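You operate a simulated robot arm through the tools that you are given. There is no shell and no other tool. Be economical: measure what you need, move in short steps, check, and stop when the job is done.

You run a simulated two-armed robot. Do the job below in one go: nothing can be reset, and whatever is moved stays where it is left.

TASK
Put the orange sheet on the top of the bead table away on the top of the blue bench. Carry the purple panel with both arms and set it on the top of the bead table. Take the ribbed panel and put it on top of the flat beige panel on the top of the small wooden table. Do these in any order.

Only the result counts: the job must be done as asked and must still hold three seconds after the hand-in. Knocking over, shifting, dropping, spilling or breaking anything else fails it. Flat cloth is picked up by pressing the open fingertips on it (5 to 10 N) and closing them slowly along it; thin cloth reads only 2 to 8 mm in the jaws.

THE ROBOT
Two 7-joint arms with two-finger parallel grippers on one trunk, on a base that drives. Base frame: it is fixed to the floor where the robot stands at the start and does not move with it; the origin is under the middle of the robot, x ahead of it, y to its left, z up; the surface under the hand at the start is at about z = 0.78. Units: m, degrees, N and s.
The left shoulder is at the start at [0.03, 0.174, 1.388], the right one opposite. With the tool pointing down near the work surface each hand reaches from about 0.1 to 0.54 m from the robot's upright axis, wherever it stands, measured 20 degrees to its own side. Places, roughly: flat beige panel [-4, -2.25, 0.75]; orange sheet (11x6x2 cm) [0.5, -0.1, 0.8]; purple panel (30x22x6 cm) [-1.3, -0.5, 0.8]; ribbed panel (12x8x6 cm) [-1.7, -0.6, 0.8]; top of the bead table [1, -0.4, 0.8]; top of the blue bench [8.2, 6.3, 0.8]. Payload 3.6 kg a hand.
Tool frame (each hand has its own): the origin (TCP) lies between the finger pads and is the grasp point; the fingertips stand 0.03 m ahead of it; z points along the fingers, y is the line along which they close. The gripper opens to 0.11 m. The fingers are 0.02 m wide and 0.01 m thick; the gripper's body (0.048 by 0.112 m) begins 0.055 m behind the TCP.
Orientation is that of the tool frame in the base frame, as [roll, pitch, yaw] about the fixed x, y, z axes, in that order (R = Rz(yaw) Ry(pitch) Rx(roll)). With the fingers straight down and closing along the base's y, the tool's x points along the base's -x, its y along +y and its z along -z.

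THE INTERFACE
- The arms move only by the tool move_arm. It takes "left_targets", "right_targets" or both (then of equal length, played together; a hand with none holds still); each is a list of rows, each a list of 7 numbers: the shift along the base's x, y, z in units of 40 mm (1.0 is 40 mm), then the turn, a rotation vector about the base's x, y, z in units of 5 degrees (1.0 is 5 degrees), then the finger opening in m, from 0 to 0.11. In form: [[tx, ty, tz, rx, ry, rz, gripper], ...]. A call has 1 to 12 rows; each row shifts and turns the commanded pose from where the row before left it. A call with a number of a shift or a turn outside -1 to 1 is refused whole. Each row takes 0.2 s and may step no farther than 0.05 m and 8.6 degrees from the row before; otherwise, or with a gripper value out of range, the whole call is refused. A pose out of reach is approached as far as the arm can. The call stops where the force on the tool passes 40 N (or 10 N more than at its start, if that is more) or the arm is blocked; 0.2 s more then pass. The fingers move at their own pace (about 0.153 m/s each) and stop on an object; they squeeze with about 21 N. The grip force told is the motor's: it shows also when the fingers shut on nothing. Time passes only in rows, and 0.2 s behind the last, so rows that do not move let the fingers close. It gives the time, the measured TCP pose, the force on the tool (base axes), the opening and the grip force at its end, in the units of the frame above (readings bear some noise), with the torque about the TCP (base axes, N m) and any sound that the robot's microphone picked up.
- Cameras (640 x 400 px; columns grow to the right, rows downward): "scene" is now at [0.091, -0.023, 1.5363]; the picture's right is [-0.34, -0.94, 0.00], its down [-0.76, 0.27, -0.59] and it looks along [0.56, -0.20, -0.81] (base axes); focal length 289 px, centre (320, 200). "left" rides on the left gripper at [0.072, -0.017, -0.103] in its tool frame; the picture's right is [0.23, 0.97, 0.00], its down [-0.76, 0.18, -0.62] and it looks along [-0.61, 0.14, 0.78] (tool axes); focal length 222 px, centre (320, 200). "right" rides on the right gripper at [0.072, 0.017, -0.103] in its tool frame; the picture's right is [-0.23, 0.97, 0.00], its down [-0.76, -0.18, -0.62] and it looks along [-0.61, -0.14, 0.78] (tool axes); focal length 222 px, centre (320, 200). There is no depth. A picture from a camera that has moved, and an enlarged one, comes with that camera's place and axes in the base frame and with its lens.
- snapshot(camera): a new picture of that camera. It takes no simulated time.
- move_column(by): slides the trunk up (or, below 0, down) by that many m; the arms and the scene camera ride with it, the base frame stays. It gives what a move gives, with no picture.
- steer(legs): drives the robot by 1 to 6 legs, each [ahead, left, turn to the left] in m, m and degrees, along the robot's own axes; the way and the turn of a leg run together, so that a leg with both is an arc; at most 1.5 m and 180 degrees a leg. The arms and the cameras ride along, it lands a little off, and it stops where it bumps. It gives what a move gives.
- head_to(pan, tilt): turns the head with the scene camera to pan (to the left, within 86 degrees either way) and tilt (down, from -29 to 69), counted from straight ahead of the robot. It gives what a move gives.
- inspect(camera, box): a new picture of the part [left, top, right, bottom] of that camera's present view, enlarged. It takes no simulated time.
- close_job(): hands the job in; it is judged then, once.

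Go step by step. Nothing tells you exact positions but the pictures and the camera data: compare them with the known pose of the tool, close in by small moves and look again before you grip or let go. The budget is 165 turns and 122 pictures, counting those below and the enlarged ones. Unless the task says otherwise, let go and move clear before handing in.

The tools are called by a JSON object that holds its "method" and its "body". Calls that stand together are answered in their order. move_arm: Moves the arms, as the interface text tells. Its arguments: {"type":"object","properties":{"left_targets":{"type":"array","items":{"type":"array","items":{"type":"number"}}},"right_targets":{"type":"array","items":{"type":"array","items":{"type":"number"}}}},"required":[]} The other tools are called the same way: move_column (by) slides the trunk up or down; steer (legs) drives the base; head_to (pan, tilt) turns the head that bears the scene camera; snapshot (camera) takes a picture; inspect (camera, box) takes an enlarged picture of a part of a camera's view; close_job () hands the job in.

At the start:

```text
time_s: 0.0
left_position: [0.4184, 0.1609, 1.0251]
left_tcp_rot: [168.3, 0.9, -176.2]
left_contact_force: [-0.4, 0.2, 0.1]
left_torque: [0.0, 0.01, 0.0]
left_grip_width: 0.1103
left_gripper_force: 0.2
right_position: [0.3651, -0.3021, 1.0027]
right_tcp_rot: [-179.9, 0.1, 180.0]
right_contact_force: [0.6, 0.1, -0.6]
right_torque: [-0.01, -0.05, 0.01]
right_grip_width: 0.1102
right_gripper_force: 0.1
trunk travel left (down, up): [-0.502, 0.261]
robot x, y, heading: [0.0022, 0.0014, -0.2]
head pan, tilt: [-19.6, 53.9]
```

scene: 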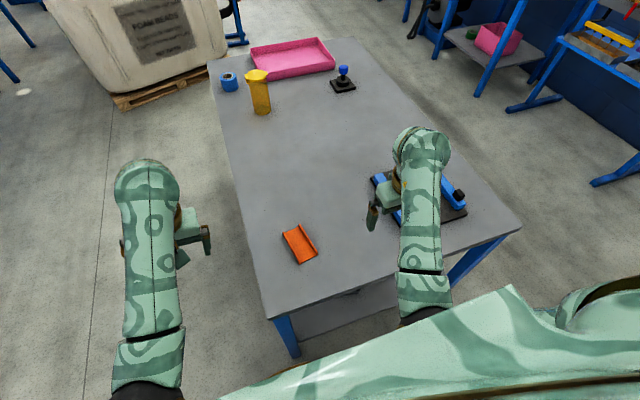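
right: 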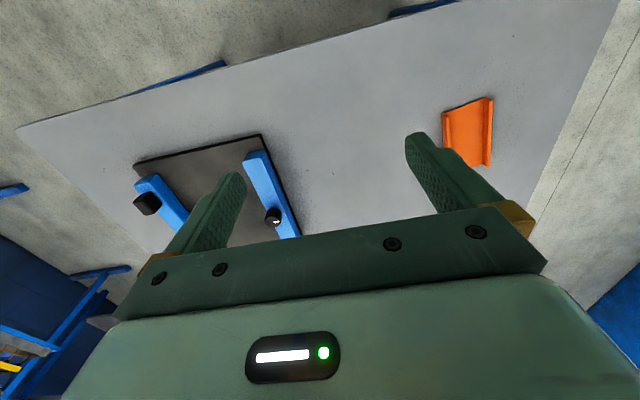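
left: 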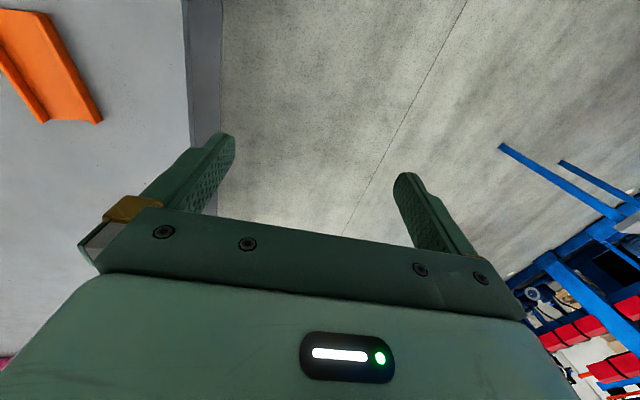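

The orange sheet lies near [0.48, -0.10], its long side running about along x with a turn of roughly 11°. I'll look closer, then move the right hand over it.

{"method": "inspect", "body": {"camera": "scene", "box": [250, 200, 350, 280]}}

{"method": "move_arm", "body": {"right_targets": [[0.6, 1, 0, 0, 0, 1, 0.11], [0.6, 1, 0, 0, 0, 1, 0.11], [0.6, 1, 0, 0, 0, 0.3, 0.11], [0.6, 1, 0, 0, 0, 0, 0.11], [0.5, 1, 0, 0, 0, 0, 0.11], [0, 0, -1, 0, 0, 0, 0.11], [0, 0, -1, 0, 0, 0, 0.11]]}}

{"method": "snapshot", "body": {"camera": "right"}}

```text
5.00 times, centred on (300, 240) of scene
camera zoom: at [0.091, -0.023, 1.5363], right [-0.34, -0.94, 0.0], down [-0.76, 0.27, -0.59], along [0.56, -0.2, -0.81], focal length 1444 px, centre (420, 0)
```

zoom: 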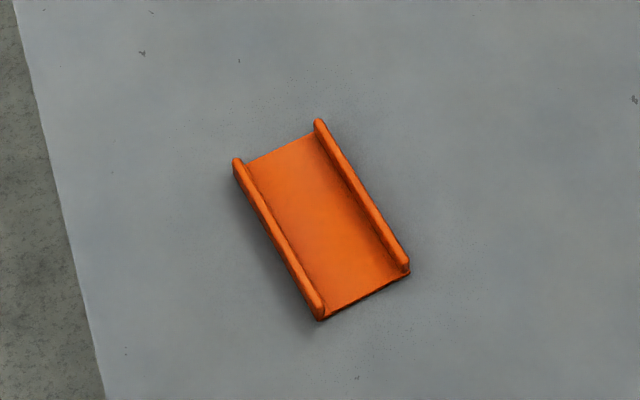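

```text
time_s: 0.6
left_position: [0.4203, 0.1645, 1.0251]
left_tcp_rot: [167.9, 1.0, -176.2]
left_contact_force: [0.2, -0.1, -0.2]
left_torque: [0.04, 0.01, -0.01]
left_grip_width: 0.1099
left_gripper_force: 0.0
right_position: [0.4072, -0.3215, 1.0039]
right_tcp_rot: [-170.1, -1.3, -174.5]
right_contact_force: [0.2, -0.9, -0.1]
right_torque: [0.01, 0.01, 0.03]
right_grip_width: 0.1102
right_gripper_force: 0.0
trunk travel left (down, up): [-0.502, 0.261]
robot x, y, heading: [0.0028, -0.0039, 0.1]
head pan, tilt: [-19.6, 53.9]
stopped in row 2 (right hand): the arm was blocked; the commanded pose is now the measured one
```

```text
117 pictures are left
camera right: at [0.3348, -0.2943, 1.1043], right [0.13, 0.98, -0.17], down [0.78, 0.01, 0.63], along [0.61, -0.22, -0.76], focal length 222 px, centre (320, 200)
```

right: 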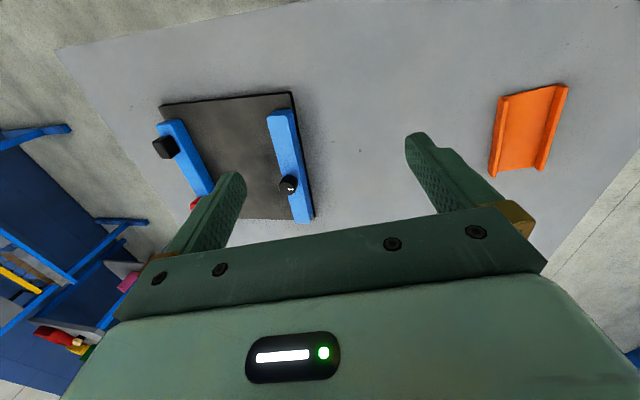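

The right arm was blocked early, although nothing is visible near it. I'll look at the scene before going on.

{"method": "snapshot", "body": {"camera": "scene"}}

{"method": "move_arm", "body": {"right_targets": [[0, 0.5, 0, 0, 0, 0, 0.11]]}}

```text
116 pictures are left
camera scene: at [0.0914, -0.0229, 1.5362], right [-0.34, -0.94, 0.0], down [-0.76, 0.27, -0.59], along [0.56, -0.2, -0.81], focal length 289 px, centre (320, 200)
```

scene: 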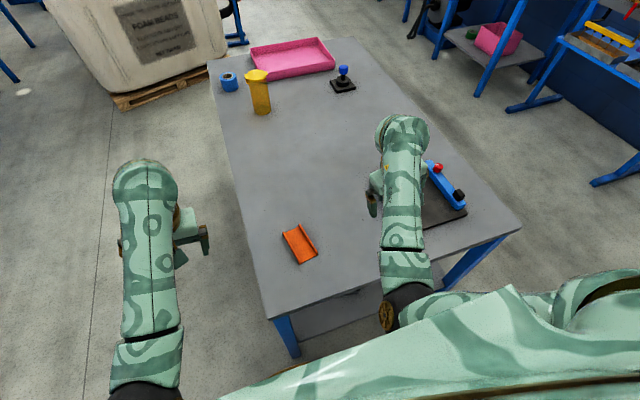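

```text
time_s: 1.2
left_position: [0.42, 0.1636, 1.0262]
left_tcp_rot: [168.0, 1.0, -176.1]
left_contact_force: [0.9, 0.3, -0.1]
left_torque: [-0.04, -0.01, -0.01]
left_grip_width: 0.1104
left_gripper_force: 0.2
right_position: [0.4047, -0.335, 1.0085]
right_tcp_rot: [-166.2, -1.8, -175.8]
right_contact_force: [-0.7, -1.2, 0.3]
right_torque: [0.0, -0.03, -0.01]
right_grip_width: 0.1103
right_gripper_force: 0.0
trunk travel left (down, up): [-0.502, 0.261]
robot x, y, heading: [0.0008, 0.0009, 0.0]
head pan, tilt: [-19.6, 53.9]
stopped in row 1 (right hand): the arm was blocked; the commanded pose is now the measured one
```

Moving inward at this height pushes that arm against a limit. I'll restore the tool pose and turn the base left instead, so that the sheet lies under the hand's natural place.

{"method": "move_arm", "body": {"right_targets": [[-0.5, 0, 0, 1, 0, 0, 0.11], [-0.5, 0, -0.1, 1, 0, 0, 0.11], [0, 0.4, 0, 0.8, 0, -0.6, 0.11], [0, 0.4, 0, 0, 0, 0, 0.11]]}}

{"method": "steer", "body": {"legs": [[0, 0, 26]]}}

{"method": "snapshot", "body": {"camera": "right"}}

```text
time_s: 2.1
left_position: [0.4194, 0.1632, 1.0262]
left_tcp_rot: [167.9, 1.1, -176.2]
left_contact_force: [0.2, -0.6, -0.7]
left_torque: [0.03, 0.02, -0.02]
left_grip_width: 0.1101
left_gripper_force: 0.1
right_position: [0.3587, -0.3879, 1.0195]
right_tcp_rot: [-171.3, -0.8, 178.8]
right_contact_force: [-0.8, 0.3, 0.4]
right_torque: [0.0, 0.0, 0.01]
right_grip_width: 0.1101
right_gripper_force: 0.2
trunk travel left (down, up): [-0.502, 0.261]
robot x, y, heading: [-0.0019, 0.0015, 0.0]
head pan, tilt: [-19.6, 53.9]
stopped in row 4 (right hand): the arm was blocked; the commanded pose is now the measured one
```

```text
time_s: 3.8
left_position: [0.3065, 0.3301, 1.0237]
left_tcp_rot: [167.9, 0.9, -150.5]
left_contact_force: [0.7, 0.1, -0.6]
left_torque: [0.0, -0.01, -0.01]
left_grip_width: 0.1097
left_gripper_force: 0.1
right_position: [0.4913, -0.1925, 1.0187]
right_tcp_rot: [-171.4, -0.8, -155.4]
right_contact_force: [0.0, -0.1, 0.1]
right_torque: [-0.01, -0.02, 0.0]
right_grip_width: 0.11
right_gripper_force: 0.1
trunk travel left (down, up): [-0.502, 0.261]
robot x, y, heading: [-0.0012, -0.0009, 25.6]
head pan, tilt: [-19.6, 53.9]
```

```text
115 pictures are left
camera right: at [0.415, -0.1938, 1.1197], right [-0.2, 0.97, -0.15], down [0.74, 0.25, 0.63], along [0.65, 0.01, -0.76], focal length 222 px, centre (320, 200)
```

right: 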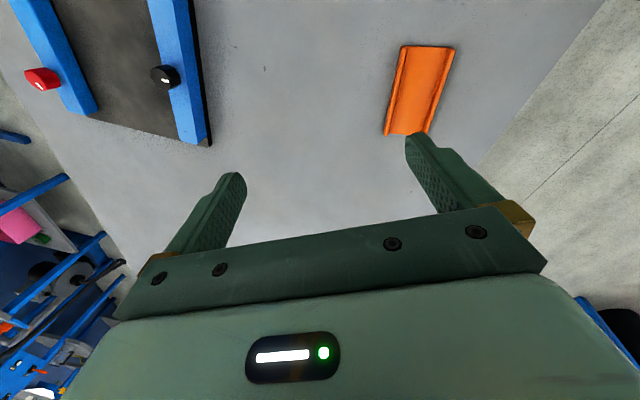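

The hand is still about 9 cm to the right of the sheet. I'll turn 11° more, then straighten the tool and descend partway.

{"method": "steer", "body": {"legs": [[0, 0, 11]]}}

{"method": "move_arm", "body": {"right_targets": [[0, 0, -0.8, 0, 0, 0, 0.11], [0, 0, -0.8, 0, 0, -0.8, 0.11], [0, 0, -0.4, 0.4, 0, -0.8, 0.11], [0, 0, 0, 0.4, 0, -0.8, 0.11], [0, 0, 0, 0.4, 0.4, -0.8, 0.11]]}}

{"method": "snapshot", "body": {"camera": "right"}}

```text
time_s: 4.9
left_position: [0.2394, 0.3817, 1.0255]
left_tcp_rot: [167.8, 1.0, -139.7]
left_contact_force: [-0.7, 0.3, -0.3]
left_torque: [0.0, 0.01, 0.0]
left_grip_width: 0.11
left_gripper_force: 0.0
right_position: [0.5193, -0.0966, 1.02]
right_tcp_rot: [-171.3, -0.8, -144.6]
right_contact_force: [0.8, 0.3, 0.5]
right_torque: [0.0, -0.01, 0.0]
right_grip_width: 0.1098
right_gripper_force: 0.1
trunk travel left (down, up): [-0.502, 0.261]
robot x, y, heading: [-0.0027, -0.0001, 36.3]
head pan, tilt: [-19.6, 53.9]
```

```text
time_s: 6.3
left_position: [0.2386, 0.3812, 1.0245]
left_tcp_rot: [167.9, 1.1, -139.6]
left_contact_force: [0.1, 0.0, 0.6]
left_torque: [0.0, -0.01, 0.03]
left_grip_width: 0.1103
left_gripper_force: 0.1
right_position: [0.5371, -0.1269, 0.9499]
right_tcp_rot: [-174.4, 1.2, -162.0]
right_contact_force: [0.7, -1.5, 0.8]
right_torque: [0.01, -0.01, -0.01]
right_grip_width: 0.1098
right_gripper_force: 0.1
trunk travel left (down, up): [-0.502, 0.261]
robot x, y, heading: [-0.0018, -0.0027, 36.4]
head pan, tilt: [-19.6, 53.9]
stopped in row 5 (right hand): the arm was blocked; the commanded pose is now the measured one
```

```text
114 pictures are left
camera right: at [0.4599, -0.1246, 1.0498], right [-0.08, 0.99, -0.09], down [0.75, 0.12, 0.65], along [0.66, -0.01, -0.75], focal length 222 px, centre (320, 200)
```

right: 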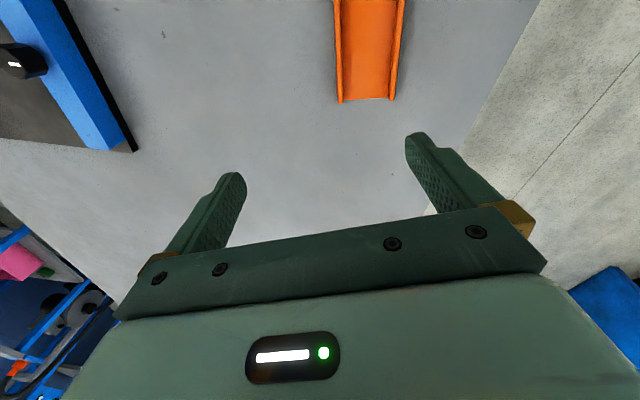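

The arm keeps getting pushed outward, so I'll look at its elbow posture.

{"method": "head_to", "body": {"pan": -60, "tilt": 50}}

{"method": "snapshot", "body": {"camera": "scene"}}

```text
time_s: 7.4
left_position: [0.2392, 0.3821, 1.0263]
left_tcp_rot: [167.9, 1.1, -139.6]
left_contact_force: [0.3, -0.4, 0.8]
left_torque: [-0.01, -0.03, 0.02]
left_grip_width: 0.1099
left_gripper_force: 0.1
right_position: [0.5379, -0.1265, 0.9495]
right_tcp_rot: [-174.4, 1.0, -162.0]
right_contact_force: [0.0, 0.4, -0.7]
right_torque: [0.0, -0.04, 0.01]
right_grip_width: 0.1098
right_gripper_force: 0.0
trunk travel left (down, up): [-0.502, 0.261]
robot x, y, heading: [-0.0006, 0.0001, 36.2]
head pan, tilt: [-60.0, 50.0]
```

```text
113 pictures are left
camera scene: at [0.0882, -0.0154, 1.5413], right [-0.4, -0.92, 0.0], down [-0.7, 0.3, -0.64], along [0.59, -0.26, -0.77], focal length 289 px, centre (320, 200)
```

scene: 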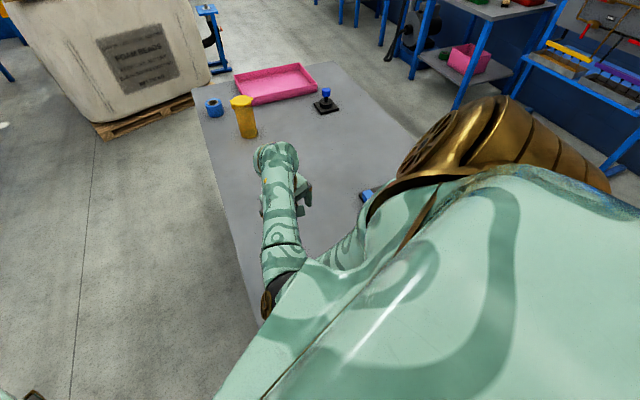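

The elbow sits inward against the chest because the hand is high. Lowering the hand stretches the arm, so I'll go down first and then move in slowly.

{"method": "move_arm", "body": {"right_targets": [[0, 0, -0.5, 0, 0, 0, 0.11], [0, 0, -0.5, 0, 0, 0, 0.11], [-0.3, 0.1, 0, 0, 0, 0, 0.11], [-0.3, 0.1, 0, 0, 0, 0, 0.11], [-0.3, 0.1, 0, 0, 0, 0, 0.11]]}}

{"method": "snapshot", "body": {"camera": "right"}}

```text
time_s: 8.8
left_position: [0.2403, 0.3809, 1.0258]
left_tcp_rot: [167.9, 1.1, -139.6]
left_contact_force: [0.0, -0.1, 1.0]
left_torque: [-0.02, 0.03, -0.02]
left_grip_width: 0.1099
left_gripper_force: 0.1
right_position: [0.5437, -0.1764, 0.9372]
right_tcp_rot: [-168.4, 4.4, -165.3]
right_contact_force: [-0.2, 0.7, -0.1]
right_torque: [-0.02, 0.01, 0.0]
right_grip_width: 0.1102
right_gripper_force: 0.1
trunk travel left (down, up): [-0.502, 0.261]
robot x, y, heading: [0.0013, -0.0009, 36.5]
head pan, tilt: [-60.0, 50.0]
stopped in row 5 (right hand): the arm was blocked; the commanded pose is now the measured one
```

```text
112 pictures are left
camera right: at [0.4589, -0.16, 1.0296], right [-0.01, 0.98, -0.18], down [0.7, 0.13, 0.7], along [0.72, -0.12, -0.69], focal length 222 px, centre (320, 200)
```

right: 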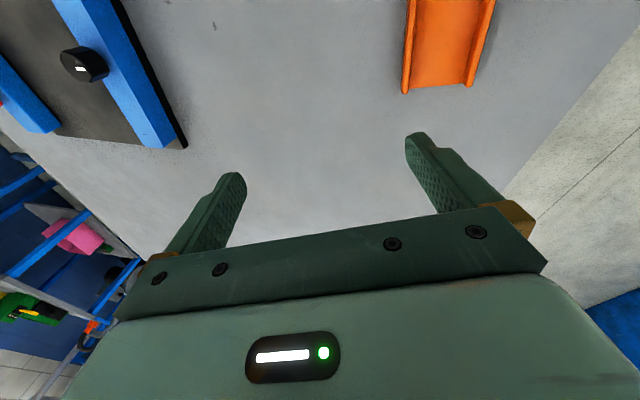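

Even down-moves get deflected, so the elbow is pinned against the body. I'll raise the trunk, then extend the hand forward and down to free the elbow.

{"method": "move_column", "body": {"by": 0.2}}

{"method": "move_arm", "body": {"right_targets": [[0.4, 0.2, -0.3, 0, 0, 0, 0.11], [0.4, 0.2, -0.3, 0, 0, 0, 0.11], [0.4, 0.2, -0.3, 0, 0, 0, 0.11]]}}

{"method": "snapshot", "body": {"camera": "scene"}}

```text
time_s: 9.7
left_position: [0.1955, 0.4433, 1.0902]
left_tcp_rot: [159.2, 2.0, -137.0]
left_contact_force: [0.2, -1.0, -0.8]
left_torque: [0.01, 0.0, 0.05]
left_grip_width: 0.11
left_gripper_force: 0.0
right_position: [0.5431, -0.179, 1.0075]
right_tcp_rot: [-168.1, 4.4, -165.3]
right_contact_force: [-0.9, 0.3, -0.4]
right_torque: [0.0, 0.0, 0.01]
right_grip_width: 0.1099
right_gripper_force: 0.0
trunk travel left (down, up): [-0.571, 0.192]
robot x, y, heading: [0.0016, -0.0036, 36.5]
head pan, tilt: [-60.0, 50.0]
stopped: the arm was blocked; the commanded pose is now the measured one
```

```text
time_s: 10.5
left_position: [0.1968, 0.4421, 1.0897]
left_tcp_rot: [159.3, 1.9, -137.0]
left_contact_force: [0.6, 0.1, -0.3]
left_torque: [-0.01, 0.03, 0.0]
left_grip_width: 0.1101
left_gripper_force: 0.1
right_position: [0.5931, -0.1516, 0.9703]
right_tcp_rot: [-168.1, 4.2, -165.3]
right_contact_force: [0.3, 0.3, -0.2]
right_torque: [0.01, 0.01, -0.05]
right_grip_width: 0.1106
right_gripper_force: 0.0
trunk travel left (down, up): [-0.571, 0.192]
robot x, y, heading: [-0.0018, -0.0001, 36.6]
head pan, tilt: [-60.0, 50.0]
```

```text
111 pictures are left
camera scene: at [0.0829, -0.0198, 1.6107], right [-0.4, -0.92, 0.0], down [-0.7, 0.31, -0.64], along [0.59, -0.26, -0.77], focal length 289 px, centre (320, 200)
```

scene: 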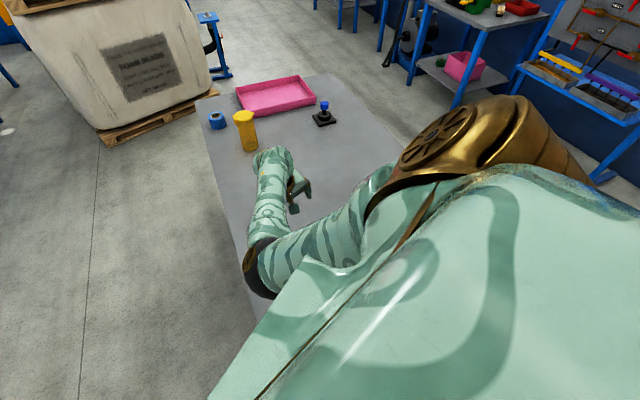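

The left arm got blocked as well, so perhaps the elbows touch each other. I'll look straight ahead and down at both.

{"method": "head_to", "body": {"pan": 0, "tilt": 65}}

{"method": "snapshot", "body": {"camera": "scene"}}

```text
time_s: 11.8
left_position: [0.1966, 0.4429, 1.0874]
left_tcp_rot: [159.2, 1.9, -137.1]
left_contact_force: [0.4, 0.2, 0.1]
left_torque: [0.02, -0.04, 0.02]
left_grip_width: 0.1098
left_gripper_force: 0.0
right_position: [0.5918, -0.1523, 0.9721]
right_tcp_rot: [-168.0, 4.4, -165.3]
right_contact_force: [0.3, 0.2, -0.5]
right_torque: [-0.02, -0.02, 0.01]
right_grip_width: 0.1098
right_gripper_force: 0.1
trunk travel left (down, up): [-0.571, 0.192]
robot x, y, heading: [0.0021, 0.0009, 36.7]
head pan, tilt: [0.0, 65.0]
```

```text
110 pictures are left
camera scene: at [0.0604, 0.0468, 1.5926], right [0.59, -0.8, 0.0], down [-0.73, -0.54, -0.42], along [0.34, 0.25, -0.91], focal length 289 px, centre (320, 200)
```

scene: 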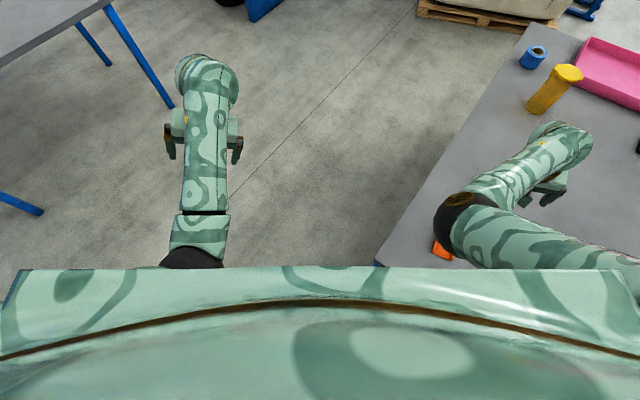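

The right elbow is free now that the hand is extended; the left elbow is pinned under the chest. I'll extend the left hand forward and shift the base back-left, to bring the sheet under the right hand where it is now.

{"method": "move_arm", "body": {"left_targets": [[0.4, 0.3, -0.2, 0, 0, 0, 0.11], [0.4, 0.3, -0.2, 0, 0, 0, 0.11], [0.4, 0.3, -0.2, 0, 0, 0, 0.11], [0.4, 0.3, -0.2, 0, 0, 0, 0.11]], "right_targets": [[0, 0, 0, 0.6, 0, 0, 0.11], [0, 0, 0, 0.6, 0, 0, 0.11], [0, 0, 0, 0.6, 0, 0, 0.11], [0, 0, 0, 0.5, 0, 0, 0.11]]}}

{"method": "steer", "body": {"legs": [[-0.056, 0.113, 0]]}}

{"method": "snapshot", "body": {"camera": "right"}}

```text
time_s: 12.8
left_position: [0.2622, 0.4895, 1.0566]
left_tcp_rot: [159.3, 1.7, -137.1]
left_contact_force: [-0.3, 0.8, -0.5]
left_torque: [-0.06, 0.02, -0.01]
left_grip_width: 0.1098
left_gripper_force: 0.1
right_position: [0.5922, -0.1538, 0.9702]
right_tcp_rot: [-179.4, 7.1, -166.4]
right_contact_force: [-0.7, -0.6, 0.2]
right_torque: [0.0, 0.03, 0.0]
right_grip_width: 0.1097
right_gripper_force: 0.0
trunk travel left (down, up): [-0.571, 0.192]
robot x, y, heading: [0.0008, -0.0046, 36.7]
head pan, tilt: [0.0, 65.0]
```

```text
time_s: 14.1
left_position: [0.1513, 0.5458, 1.0564]
left_tcp_rot: [159.4, 2.0, -137.2]
left_contact_force: [-0.3, 0.5, 0.2]
left_torque: [0.0, 0.01, -0.04]
left_grip_width: 0.1097
left_gripper_force: 0.0
right_position: [0.4791, -0.0982, 0.9694]
right_tcp_rot: [-179.3, 7.1, -166.5]
right_contact_force: [-0.3, -0.2, 0.1]
right_torque: [-0.02, -0.01, -0.01]
right_grip_width: 0.1101
right_gripper_force: 0.0
trunk travel left (down, up): [-0.571, 0.192]
robot x, y, heading: [-0.1109, 0.056, 36.4]
head pan, tilt: [0.0, 65.0]
```

```text
109 pictures are left
camera right: at [0.3933, -0.1002, 1.0639], right [-0.01, 1.0, 0.02], down [0.7, -0.01, 0.72], along [0.72, 0.02, -0.7], focal length 222 px, centre (320, 200)
```

right: 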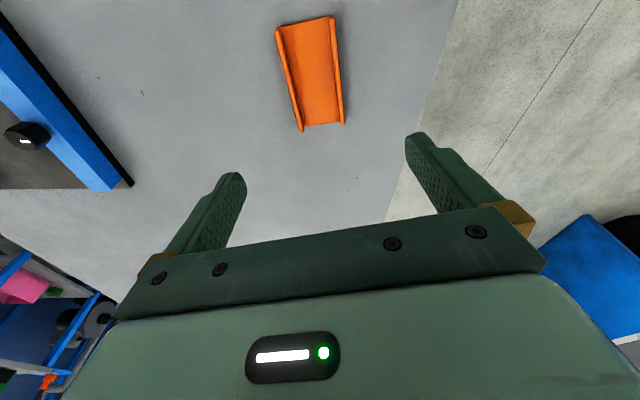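

The sheet's centre is near [0.479, -0.10] and its yaw about 10°. I'll level the tool, align it and descend to just above the sheet.

{"method": "move_arm", "body": {"right_targets": [[0, 0, 0, -0.2, 0.7, -0.35, 0.11], [0, 0, 0, -0.1, 0.7, -0.35, 0.11], [0, 0, -0.6, 0, 0, 0, 0.11], [0, 0, -0.6, 0, 0, 0, 0.11], [0, 0, -0.6, 0, 0, 0, 0.11], [0, 0, -0.6, 0, 0, 0, 0.11]]}}

{"method": "snapshot", "body": {"camera": "right"}}

```text
time_s: 15.5
left_position: [0.1512, 0.5461, 1.0565]
left_tcp_rot: [159.3, 2.0, -137.2]
left_contact_force: [1.4, 0.3, -0.3]
left_torque: [0.0, 0.01, 0.02]
left_grip_width: 0.11
left_gripper_force: 0.1
right_position: [0.4791, -0.0987, 0.8736]
right_tcp_rot: [-179.3, 0.0, -170.0]
right_contact_force: [0.2, 0.6, 0.9]
right_torque: [-0.03, 0.0, 0.02]
right_grip_width: 0.1099
right_gripper_force: 0.1
trunk travel left (down, up): [-0.571, 0.192]
robot x, y, heading: [-0.1125, 0.061, 36.3]
head pan, tilt: [0.0, 65.0]
```

```text
108 pictures are left
camera right: at [0.4058, -0.0949, 0.9766], right [0.05, 1.0, -0.01], down [0.78, -0.04, 0.62], along [0.62, -0.04, -0.78], focal length 222 px, centre (320, 200)
```

right: 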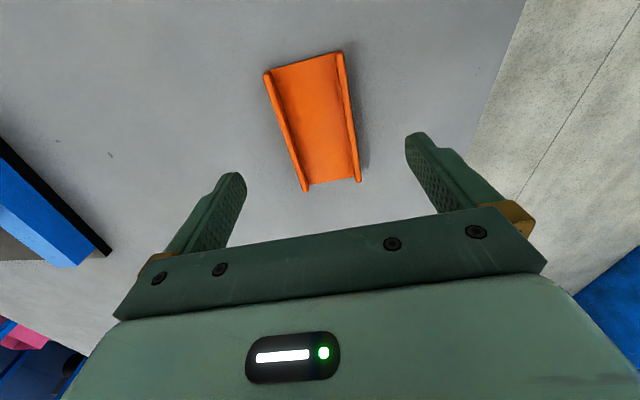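

Well aligned. I'll descend on to about 0.815 and close the fingers.

{"method": "move_arm", "body": {"right_targets": [[0, 0, -0.5, 0, 0, 0, 0.11], [0, 0, -0.5, 0, 0, 0, 0.11], [0, 0, -0.35, 0, 0, 0, 0.11], [0, 0, 0, 0, 0, 0, 0.04], [0, 0, 0, 0, 0, 0, 0.04], [0, 0, 0, 0, 0, 0, 0.04]]}}

{"method": "snapshot", "body": {"camera": "right"}}

```text
time_s: 16.9
left_position: [0.1515, 0.5469, 1.0567]
left_tcp_rot: [159.4, 1.9, -137.2]
left_contact_force: [-0.8, -0.7, -0.6]
left_torque: [0.0, 0.03, -0.02]
left_grip_width: 0.1096
left_gripper_force: 0.1
right_position: [0.4732, -0.1013, 0.8395]
right_tcp_rot: [-179.3, 0.0, -170.0]
right_contact_force: [0.5, -0.3, -0.5]
right_torque: [-0.01, -0.02, -0.01]
right_grip_width: 0.0399
right_gripper_force: 0.1
right hand out of reach, approached as far as the arm can: row 2, 3
trunk travel left (down, up): [-0.571, 0.192]
robot x, y, heading: [-0.1126, 0.059, 36.4]
head pan, tilt: [0.0, 65.0]
```

```text
107 pictures are left
camera right: at [0.3999, -0.0957, 0.9421], right [0.05, 1.0, -0.01], down [0.78, -0.03, 0.62], along [0.62, -0.04, -0.78], focal length 222 px, centre (320, 200)
```

right: 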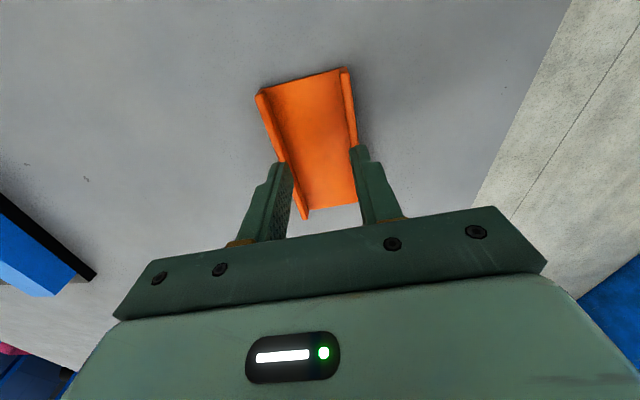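

The reach ended at z = 0.84, just above the sheet. I'll open, lower the trunk by 25 mm, then close.

{"method": "move_arm", "body": {"right_targets": [[0, 0, 0, 0, 0, 0, 0.11], [0, 0, 0, 0, 0, 0, 0.11]]}}

{"method": "move_column", "body": {"by": -0.025}}

{"method": "move_arm", "body": {"right_targets": [[0, 0, 0, 0, 0, 0, 0.03], [0, 0, 0, 0, 0, 0, 0.03], [0, 0, 0, 0, 0, 0, 0.03]]}}

{"method": "snapshot", "body": {"camera": "right"}}

```text
time_s: 17.5
left_position: [0.1511, 0.5458, 1.0555]
left_tcp_rot: [159.5, 1.9, -137.2]
left_contact_force: [0.3, 0.8, -0.3]
left_torque: [0.0, 0.0, -0.02]
left_grip_width: 0.11
left_gripper_force: 0.1
right_position: [0.474, -0.1001, 0.8394]
right_tcp_rot: [-179.3, 0.0, -170.0]
right_contact_force: [0.2, -0.1, 1.7]
right_torque: [0.01, 0.0, 0.02]
right_grip_width: 0.1097
right_gripper_force: 0.2
trunk travel left (down, up): [-0.571, 0.192]
robot x, y, heading: [-0.1113, 0.0594, 36.6]
head pan, tilt: [0.0, 65.0]
```

```text
time_s: 18.2
left_position: [0.1285, 0.5779, 1.034]
left_tcp_rot: [156.4, 2.3, -135.3]
left_contact_force: [0.1, 0.2, -0.2]
left_torque: [0.02, 0.02, -0.03]
left_grip_width: 0.11
left_gripper_force: 0.0
right_position: [0.4718, -0.0997, 0.8138]
right_tcp_rot: [-179.2, 0.0, -170.0]
right_contact_force: [-1.2, 0.9, 0.8]
right_torque: [-0.02, -0.01, 0.02]
right_grip_width: 0.11
right_gripper_force: 0.0
trunk travel left (down, up): [-0.546, 0.217]
robot x, y, heading: [-0.1133, 0.0546, 36.4]
head pan, tilt: [0.0, 65.0]
```

```text
time_s: 19.0
left_position: [0.1311, 0.5754, 1.0343]
left_tcp_rot: [156.8, 2.5, -135.2]
left_contact_force: [0.0, -0.4, 0.1]
left_torque: [0.0, -0.02, 0.0]
left_grip_width: 0.11
left_gripper_force: 0.1
right_position: [0.4726, -0.0985, 0.8129]
right_tcp_rot: [-179.3, 0.0, -170.0]
right_contact_force: [0.0, -0.6, -0.6]
right_torque: [0.0, 0.01, -0.01]
right_grip_width: 0.0592
right_gripper_force: 21.2
trunk travel left (down, up): [-0.546, 0.217]
robot x, y, heading: [-0.1146, 0.0548, 36.3]
head pan, tilt: [0.0, 65.0]
```

```text
106 pictures are left
camera right: at [0.3997, -0.0945, 0.9169], right [0.05, 1.0, -0.01], down [0.78, -0.03, 0.62], along [0.62, -0.04, -0.78], focal length 222 px, centre (320, 200)
```

right: 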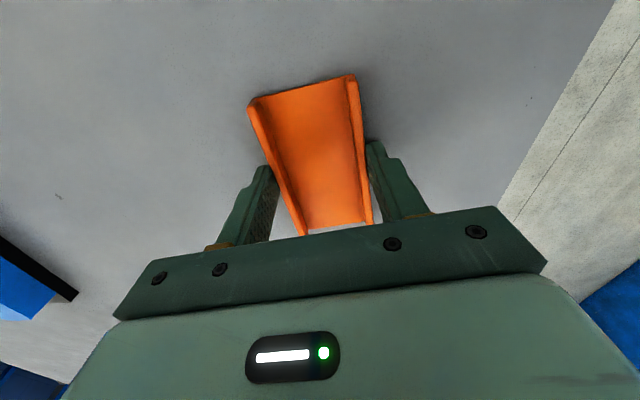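

The sheet is gripped at 59 mm. I'll lift it and look ahead toward the blue bench.

{"method": "move_arm", "body": {"right_targets": [[0, 0, 0.6, 0, 0, 0, 0.03], [0, 0, 0.6, 0, 0, 0, 0.03], [0, 0, 0.6, 0, 0, 0, 0.03], [0, 0, 0.6, 0, 0, 0, 0.03], [0, 0, 0.6, 0, 0, 0, 0.03], [0, 0, 0.6, 0, 0, 0, 0.03]]}}

{"method": "head_to", "body": {"pan": 0, "tilt": 15}}

{"method": "snapshot", "body": {"camera": "scene"}}

{"method": "snapshot", "body": {"camera": "right"}}

```text
time_s: 20.4
left_position: [0.1334, 0.575, 1.0362]
left_tcp_rot: [157.0, 2.7, -135.3]
left_contact_force: [-0.3, -0.2, 0.6]
left_torque: [-0.01, -0.02, 0.02]
left_grip_width: 0.1101
left_gripper_force: 0.1
right_position: [0.472, -0.098, 0.9586]
right_tcp_rot: [-179.3, -0.1, -170.1]
right_contact_force: [0.6, 0.1, -0.5]
right_torque: [0.0, 0.0, -0.01]
right_grip_width: 0.059
right_gripper_force: 21.1
trunk travel left (down, up): [-0.546, 0.217]
robot x, y, heading: [-0.1128, 0.0554, 36.7]
head pan, tilt: [0.0, 65.0]
```

```text
time_s: 21.6
left_position: [0.1353, 0.5752, 1.0364]
left_tcp_rot: [157.0, 2.7, -135.4]
left_contact_force: [-0.7, -0.2, 0.1]
left_torque: [-0.05, 0.04, 0.01]
left_grip_width: 0.1099
left_gripper_force: 0.2
right_position: [0.4714, -0.0984, 0.9579]
right_tcp_rot: [-179.4, 0.0, -170.0]
right_contact_force: [-0.3, -0.9, 0.1]
right_torque: [-0.02, 0.01, -0.01]
right_grip_width: 0.059
right_gripper_force: 21.1
trunk travel left (down, up): [-0.546, 0.217]
robot x, y, heading: [-0.1102, 0.0581, 36.3]
head pan, tilt: [0.0, 15.0]
```

```text
105 pictures are left
camera scene: at [-0.0238, 0.1252, 1.6393], right [0.59, -0.8, 0.0], down [-0.21, -0.15, -0.97], along [0.78, 0.57, -0.26], focal length 289 px, centre (320, 200)
```

scene: 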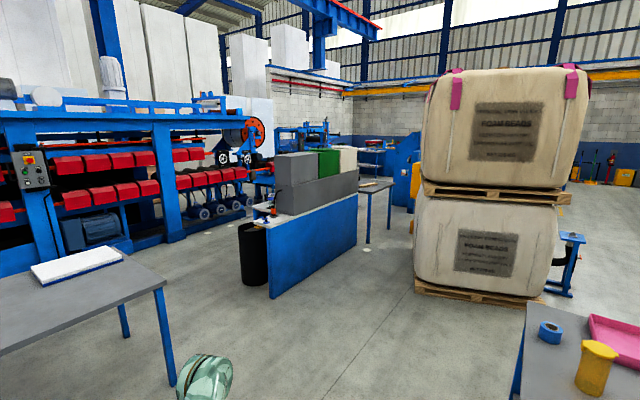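

```text
104 pictures are left
camera right: at [0.3983, -0.0937, 1.0607], right [0.05, 1.0, -0.01], down [0.78, -0.03, 0.62], along [0.62, -0.04, -0.78], focal length 222 px, centre (320, 200)
```

right: 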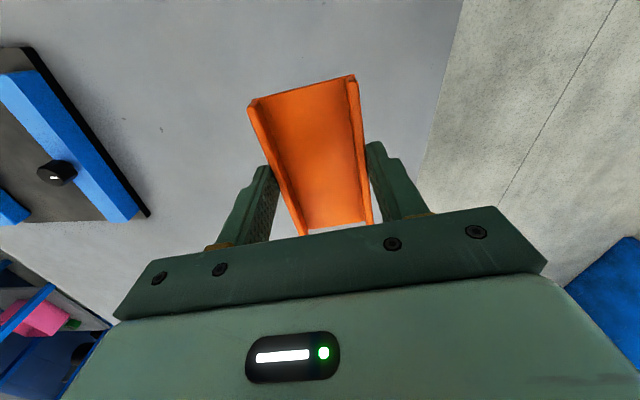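

The sheet is held securely. The way to the bench passes a blue counter and the foam bags, so I'll enlarge that region.

{"method": "inspect", "body": {"camera": "scene", "box": [220, 100, 460, 250]}}

{"method": "head_to", "body": {"pan": -45, "tilt": 15}}

{"method": "snapshot", "body": {"camera": "scene"}}

{"method": "head_to", "body": {"pan": 50, "tilt": 15}}

{"method": "snapshot", "body": {"camera": "scene"}}

```text
2.67 times, centred on (340, 175) of scene
camera zoom: at [-0.0238, 0.1252, 1.6393], right [0.59, -0.8, 0.0], down [-0.21, -0.15, -0.97], along [0.78, 0.57, -0.26], focal length 770 px, centre (267, 267)
```

zoom: 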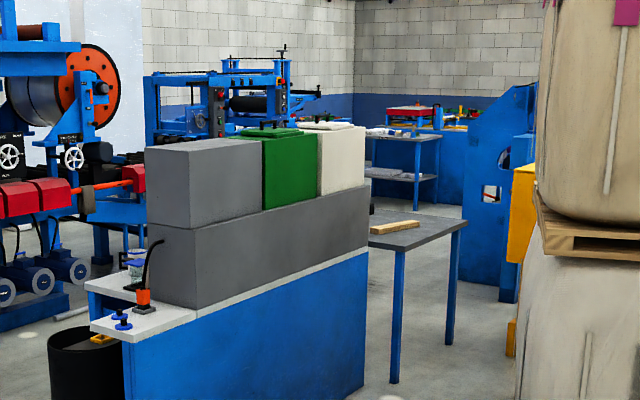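

```text
time_s: 22.7
left_position: [0.1355, 0.5754, 1.0376]
left_tcp_rot: [157.0, 2.7, -135.5]
left_contact_force: [-0.9, -0.7, 0.4]
left_torque: [0.01, 0.02, -0.01]
left_grip_width: 0.11
left_gripper_force: 0.1
right_position: [0.4712, -0.0989, 0.958]
right_tcp_rot: [-179.3, 0.0, -170.0]
right_contact_force: [-0.8, 0.4, -1.1]
right_torque: [-0.03, 0.0, -0.01]
right_grip_width: 0.0591
right_gripper_force: 20.9
trunk travel left (down, up): [-0.546, 0.217]
robot x, y, heading: [-0.1152, 0.0566, 36.4]
head pan, tilt: [-45.0, 15.0]
```

```text
102 pictures are left
camera scene: at [-0.0067, 0.056, 1.6394], right [-0.15, -0.99, 0.0], down [-0.26, 0.04, -0.97], along [0.96, -0.14, -0.26], focal length 289 px, centre (320, 200)
```

scene: 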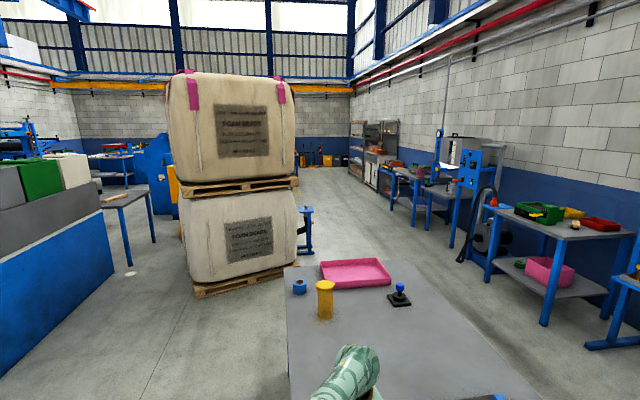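

```text
time_s: 24.4
left_position: [0.1354, 0.5739, 1.0366]
left_tcp_rot: [157.0, 3.0, -135.5]
left_contact_force: [1.2, -0.1, 0.1]
left_torque: [0.0, 0.0, -0.02]
left_grip_width: 0.1099
left_gripper_force: 0.0
right_position: [0.4706, -0.0984, 0.9568]
right_tcp_rot: [-179.3, 0.0, -170.1]
right_contact_force: [-0.9, -0.1, -0.4]
right_torque: [0.0, 0.0, 0.0]
right_grip_width: 0.0592
right_gripper_force: 20.9
trunk travel left (down, up): [-0.546, 0.217]
robot x, y, heading: [-0.113, 0.055, 36.4]
head pan, tilt: [50.0, 15.0]
```

```text
101 pictures are left
camera scene: at [-0.0931, 0.163, 1.6394], right [1.0, -0.06, 0.0], down [-0.02, -0.26, -0.97], along [0.06, 0.96, -0.26], focal length 289 px, centre (320, 200)
```

scene: 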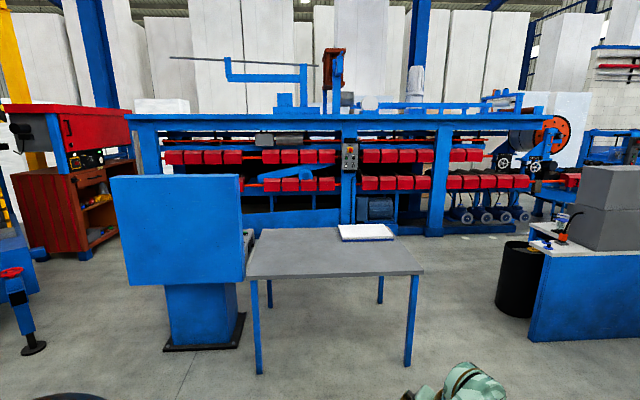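

There is a roomy way to the right, between the far end of the bead table (x≈1.6) and the foam bags (x≈2.6), and then along open floor. I'll back off from the table and drive along its left side.

{"method": "steer", "body": {"legs": [[0.393, 0.51, 0], [0, 0, -36.4], [1.5, 0, 0], [0.3, 0, 0]]}}

{"method": "head_to", "body": {"pan": 0, "tilt": 25}}

{"method": "snapshot", "body": {"camera": "scene"}}

```text
time_s: 38.2
left_position: [2.1762, 0.9263, 1.0378]
left_tcp_rot: [157.1, 2.8, -173.4]
left_contact_force: [-0.9, -0.9, -0.7]
left_torque: [-0.01, 0.01, 0.0]
left_grip_width: 0.1099
left_gripper_force: 0.1
right_position: [2.0288, 0.1894, 0.9575]
right_tcp_rot: [-179.4, -0.1, 152.1]
right_contact_force: [1.3, -0.3, -1.0]
right_torque: [-0.01, 0.01, -0.02]
right_grip_width: 0.0596
right_gripper_force: 20.7
trunk travel left (down, up): [-0.546, 0.217]
robot x, y, heading: [1.6662, 0.6694, -1.7]
head pan, tilt: [50.0, 15.0]
```

```text
time_s: 39.4
left_position: [2.1768, 0.9312, 1.0392]
left_tcp_rot: [156.7, 3.0, -173.2]
left_contact_force: [-0.1, -0.4, -0.5]
left_torque: [0.0, 0.0, -0.02]
left_grip_width: 0.1099
left_gripper_force: 0.0
right_position: [2.0289, 0.1895, 0.957]
right_tcp_rot: [-179.3, 0.0, 152.1]
right_contact_force: [-0.2, 0.2, -0.4]
right_torque: [0.02, 0.03, -0.02]
right_grip_width: 0.0592
right_gripper_force: 21.5
trunk travel left (down, up): [-0.546, 0.217]
robot x, y, heading: [1.6643, 0.6745, -1.5]
head pan, tilt: [0.0, 25.0]
```

```text
100 pictures are left
camera scene: at [1.7725, 0.6698, 1.6231], right [-0.03, -1.0, 0.0], down [-0.42, 0.01, -0.91], along [0.91, -0.02, -0.42], focal length 289 px, centre (320, 200)
```

scene: 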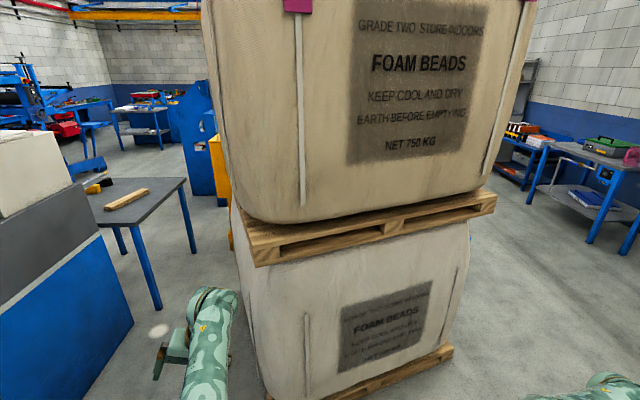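

The foam pallet corners are at about (2.73, 0.94) and (3.0, -0.2), and the left gap is closed off by a yellow machine. I'll pass to the right of the foam onto the open floor.

{"method": "steer", "body": {"legs": [[0.2, 0, 0], [0, 0, -58.5], [1.5, 0, 0], [0.4, 0, 0], [0, 0, 60], [1.2, 0, 0]]}}

{"method": "head_to", "body": {"pan": 50, "tilt": 18}}

{"method": "snapshot", "body": {"camera": "scene"}}

```text
time_s: 61.5
left_position: [4.5108, -0.7819, 1.0381]
left_tcp_rot: [156.8, 2.9, -172.5]
left_contact_force: [0.1, -0.7, -0.4]
left_torque: [0.0, -0.02, -0.01]
left_grip_width: 0.1099
left_gripper_force: 0.0
right_position: [4.3707, -1.5259, 0.9573]
right_tcp_rot: [-179.3, -0.2, 152.9]
right_contact_force: [0.2, -0.6, -0.3]
right_torque: [0.0, 0.01, 0.01]
right_grip_width: 0.0592
right_gripper_force: 20.6
trunk travel left (down, up): [-0.546, 0.217]
robot x, y, heading: [4.0034, -1.049, -0.8]
head pan, tilt: [0.0, 25.0]
```

```text
time_s: 62.6
left_position: [4.5107, -0.7795, 1.0383]
left_tcp_rot: [156.6, 3.0, -172.4]
left_contact_force: [-0.3, -0.2, -0.3]
left_torque: [0.01, 0.01, -0.01]
left_grip_width: 0.1101
left_gripper_force: 0.1
right_position: [4.3705, -1.5255, 0.9567]
right_tcp_rot: [-179.3, 0.0, 152.8]
right_contact_force: [-0.3, -0.7, -1.1]
right_torque: [-0.04, 0.0, 0.02]
right_grip_width: 0.0592
right_gripper_force: 21.2
trunk travel left (down, up): [-0.546, 0.217]
robot x, y, heading: [4.0014, -1.0468, -0.7]
head pan, tilt: [50.0, 18.0]
```

```text
99 pictures are left
camera scene: at [4.0784, -0.9761, 1.6345], right [0.76, -0.65, 0.0], down [-0.2, -0.23, -0.95], along [0.62, 0.72, -0.31], focal length 289 px, centre (320, 200)
```

scene: 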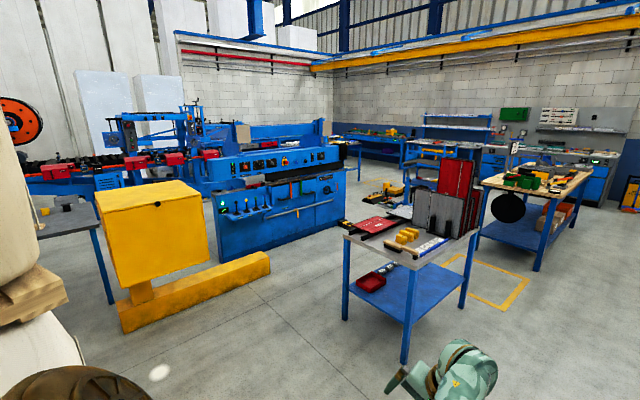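

The bench at (8.2, 6.3) should project near pixel (263, 139). I'll enlarge that region.

{"method": "inspect", "body": {"camera": "scene", "box": [180, 90, 420, 240]}}

```text
2.67 times, centred on (300, 165) of scene
camera zoom: at [4.0784, -0.9761, 1.6345], right [0.76, -0.65, 0.0], down [-0.2, -0.23, -0.95], along [0.62, 0.72, -0.31], focal length 770 px, centre (373, 293)
```

zoom: 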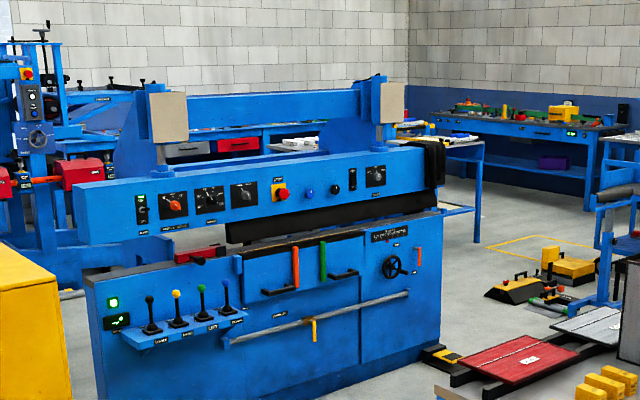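

The blue bench is the one with drawers against the far wall, behind the blue press. I plan to go east to x≈7, then north between the two carts, so I'll check ahead.

{"method": "head_to", "body": {"pan": 0, "tilt": 22}}

{"method": "snapshot", "body": {"camera": "scene"}}

```text
time_s: 63.8
left_position: [4.5109, -0.7803, 1.039]
left_tcp_rot: [156.6, 3.0, -172.4]
left_contact_force: [0.0, 1.0, -0.5]
left_torque: [-0.04, 0.02, 0.01]
left_grip_width: 0.1099
left_gripper_force: 0.1
right_position: [4.3711, -1.5259, 0.9575]
right_tcp_rot: [-179.3, 0.0, 152.8]
right_contact_force: [0.3, -0.9, -0.5]
right_torque: [-0.04, 0.0, 0.04]
right_grip_width: 0.0591
right_gripper_force: 21.0
trunk travel left (down, up): [-0.546, 0.217]
robot x, y, heading: [3.9991, -1.0456, -0.5]
head pan, tilt: [0.0, 22.0]
```

```text
97 pictures are left
camera scene: at [4.1101, -1.0479, 1.628], right [-0.01, -1.0, 0.0], down [-0.37, 0.01, -0.93], along [0.93, -0.01, -0.38], focal length 289 px, centre (320, 200)
```

scene: 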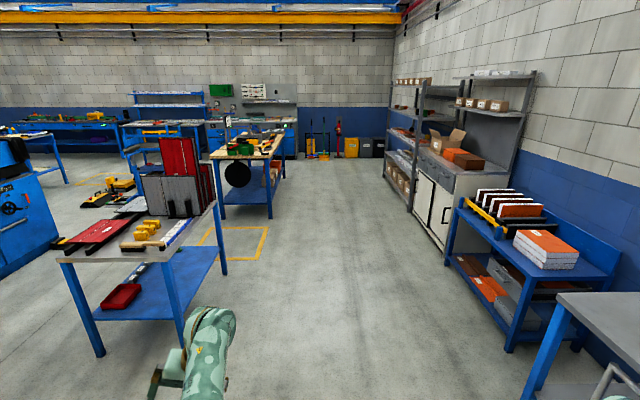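

The corridor is clear. I'll drive to (6.82, -1.15), turn north, and go forward 1.4 m between the carts.

{"method": "steer", "body": {"legs": [[1.5, 0, 0], [1.32, -0.08, 0], [0, 0, 90.5]]}}

{"method": "head_to", "body": {"pan": 0, "tilt": 28}}

{"method": "snapshot", "body": {"camera": "scene"}}

```text
time_s: 81.3
left_position: [6.5281, -0.6816, 1.0382]
left_tcp_rot: [156.6, 3.0, -80.7]
left_contact_force: [-0.4, 0.5, 0.6]
left_torque: [-0.01, 0.0, 0.02]
left_grip_width: 0.1098
left_gripper_force: 0.1
right_position: [7.276, -0.8002, 0.9574]
right_tcp_rot: [-179.4, 0.0, -115.5]
right_contact_force: [0.4, -0.1, -1.1]
right_torque: [0.03, -0.03, -0.02]
right_grip_width: 0.059
right_gripper_force: 21.3
trunk travel left (down, up): [-0.546, 0.217]
robot x, y, heading: [6.8092, -1.1852, 91.2]
head pan, tilt: [0.0, 22.0]
```

```text
time_s: 82.0
left_position: [6.5273, -0.6827, 1.039]
left_tcp_rot: [156.6, 3.0, -80.7]
left_contact_force: [0.1, -0.2, 0.3]
left_torque: [0.01, 0.0, 0.01]
left_grip_width: 0.1099
left_gripper_force: 0.0
right_position: [7.2776, -0.8012, 0.9581]
right_tcp_rot: [-179.3, -0.1, -115.5]
right_contact_force: [0.2, 0.4, -1.0]
right_torque: [0.01, 0.0, 0.01]
right_grip_width: 0.0592
right_gripper_force: 21.3
trunk travel left (down, up): [-0.546, 0.217]
robot x, y, heading: [6.807, -1.1863, 90.7]
head pan, tilt: [0.0, 28.0]
```

```text
96 pictures are left
camera scene: at [6.8077, -1.0738, 1.6184], right [1.0, 0.02, 0.0], down [0.01, -0.47, -0.88], along [-0.01, 0.88, -0.47], focal length 289 px, centre (320, 200)
```

scene: 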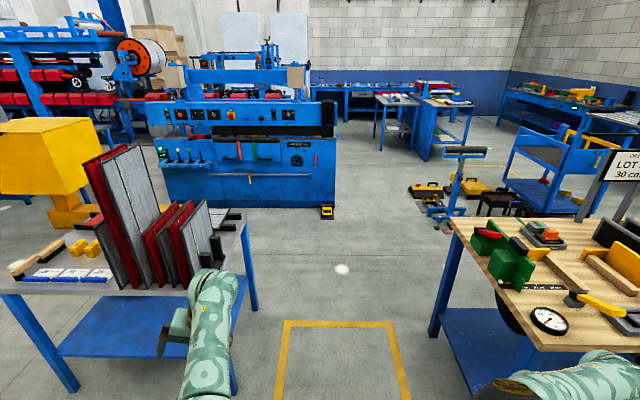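

The gap is fine and centred on me. I'll go through, then shift right past the end of the press (x≈6.87) and stop at y≈2.8 to look again.

{"method": "steer", "body": {"legs": [[1.5, 0.02, 0], [0.4, 0, 0], [0.7, -0.55, 0], [1.3, 0, 0]]}}

{"method": "snapshot", "body": {"camera": "scene"}}

```text
refused: leg 1 is longer than a leg can be; nothing moved
```

```text
95 pictures are left
camera scene: at [6.8077, -1.0738, 1.6184], right [1.0, 0.02, 0.0], down [0.01, -0.47, -0.88], along [-0.01, 0.88, -0.47], focal length 289 px, centre (320, 200)
```

scene: 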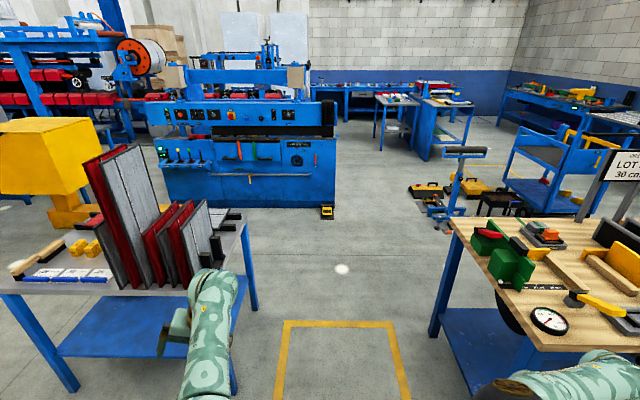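

The leg was slightly too long, so I'll use 1.45 m.

{"method": "steer", "body": {"legs": [[1.45, 0.0, 0], [0.4, 0, 0], [0.7, -0.55, 0], [1.3, 0, 0]]}}

{"method": "snapshot", "body": {"camera": "scene"}}

```text
time_s: 94.4
left_position: [6.857, 1.6916, 1.0398]
left_tcp_rot: [155.1, 1.5, -80.7]
left_contact_force: [-8.9, -20.5, 0.6]
left_torque: [1.49, -0.66, -0.34]
left_grip_width: 0.11
left_gripper_force: 0.2
right_position: [7.6137, 1.5781, 0.9573]
right_tcp_rot: [-179.5, -0.1, -115.7]
right_contact_force: [0.4, 0.5, -0.5]
right_torque: [0.0, 0.04, -0.02]
right_grip_width: 0.0592
right_gripper_force: 21.2
trunk travel left (down, up): [-0.546, 0.217]
robot x, y, heading: [7.146, 1.1981, 90.7]
head pan, tilt: [0.0, 28.0]
stopped in leg 3: the force on the tool passed its limit at 197 N (the readings are from after the stop); the commanded pose is now the measured one
```

```text
94 pictures are left
camera scene: at [7.1446, 1.3057, 1.6184], right [1.0, 0.01, 0.0], down [0.0, -0.47, -0.88], along [-0.01, 0.88, -0.47], focal length 289 px, centre (320, 200)
```

scene: 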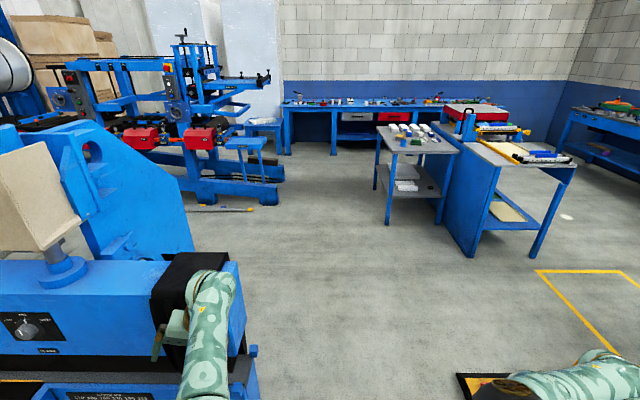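

The left hand bumped the fixed press; the sheet is still held. I'll back off, move farther right, pass the press and then centre on x≈7.2.

{"method": "steer", "body": {"legs": [[-0.15, 0, 0], [0, -0.27, 0], [1.45, 0, 0], [0.5, 0.2, 0]]}}

{"method": "snapshot", "body": {"camera": "scene"}}

{"method": "snapshot", "body": {"camera": "right"}}

```text
time_s: 106.4
left_position: [6.9584, 3.4273, 1.0395]
left_tcp_rot: [155.5, 1.5, -82.7]
left_contact_force: [-0.8, 0.3, 0.8]
left_torque: [0.01, 0.0, 0.01]
left_grip_width: 0.11
left_gripper_force: 0.0
right_position: [7.7078, 3.2888, 0.9574]
right_tcp_rot: [-179.3, 0.0, -117.5]
right_contact_force: [0.8, -0.2, 0.1]
right_torque: [0.0, 0.02, 0.0]
right_grip_width: 0.0591
right_gripper_force: 20.3
trunk travel left (down, up): [-0.546, 0.217]
robot x, y, heading: [7.2289, 2.9214, 88.8]
head pan, tilt: [0.0, 28.0]
```

```text
93 pictures are left
camera scene: at [7.2296, 3.0327, 1.6183], right [1.0, -0.02, 0.0], down [-0.01, -0.47, -0.88], along [0.02, 0.88, -0.47], focal length 289 px, centre (320, 200)
```

scene: 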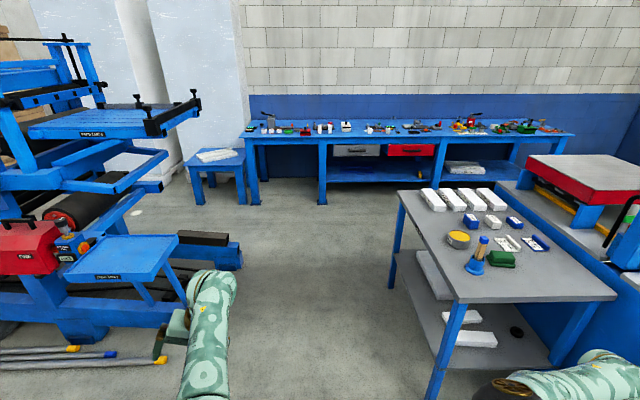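

```text
92 pictures are left
camera right: at [7.6592, 3.2331, 1.0606], right [-0.76, 0.65, -0.01], down [0.5, 0.6, 0.62], along [0.41, 0.47, -0.78], focal length 222 px, centre (320, 200)
```

right: 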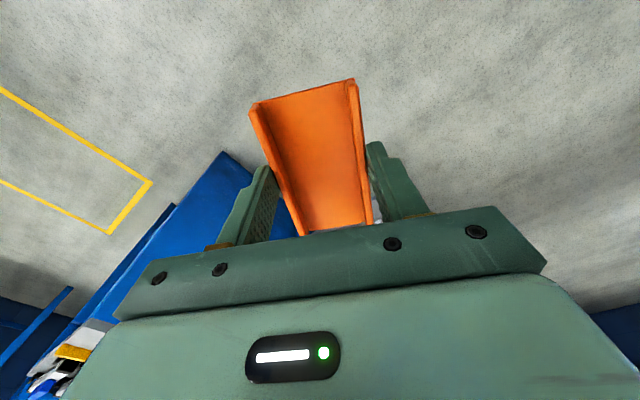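

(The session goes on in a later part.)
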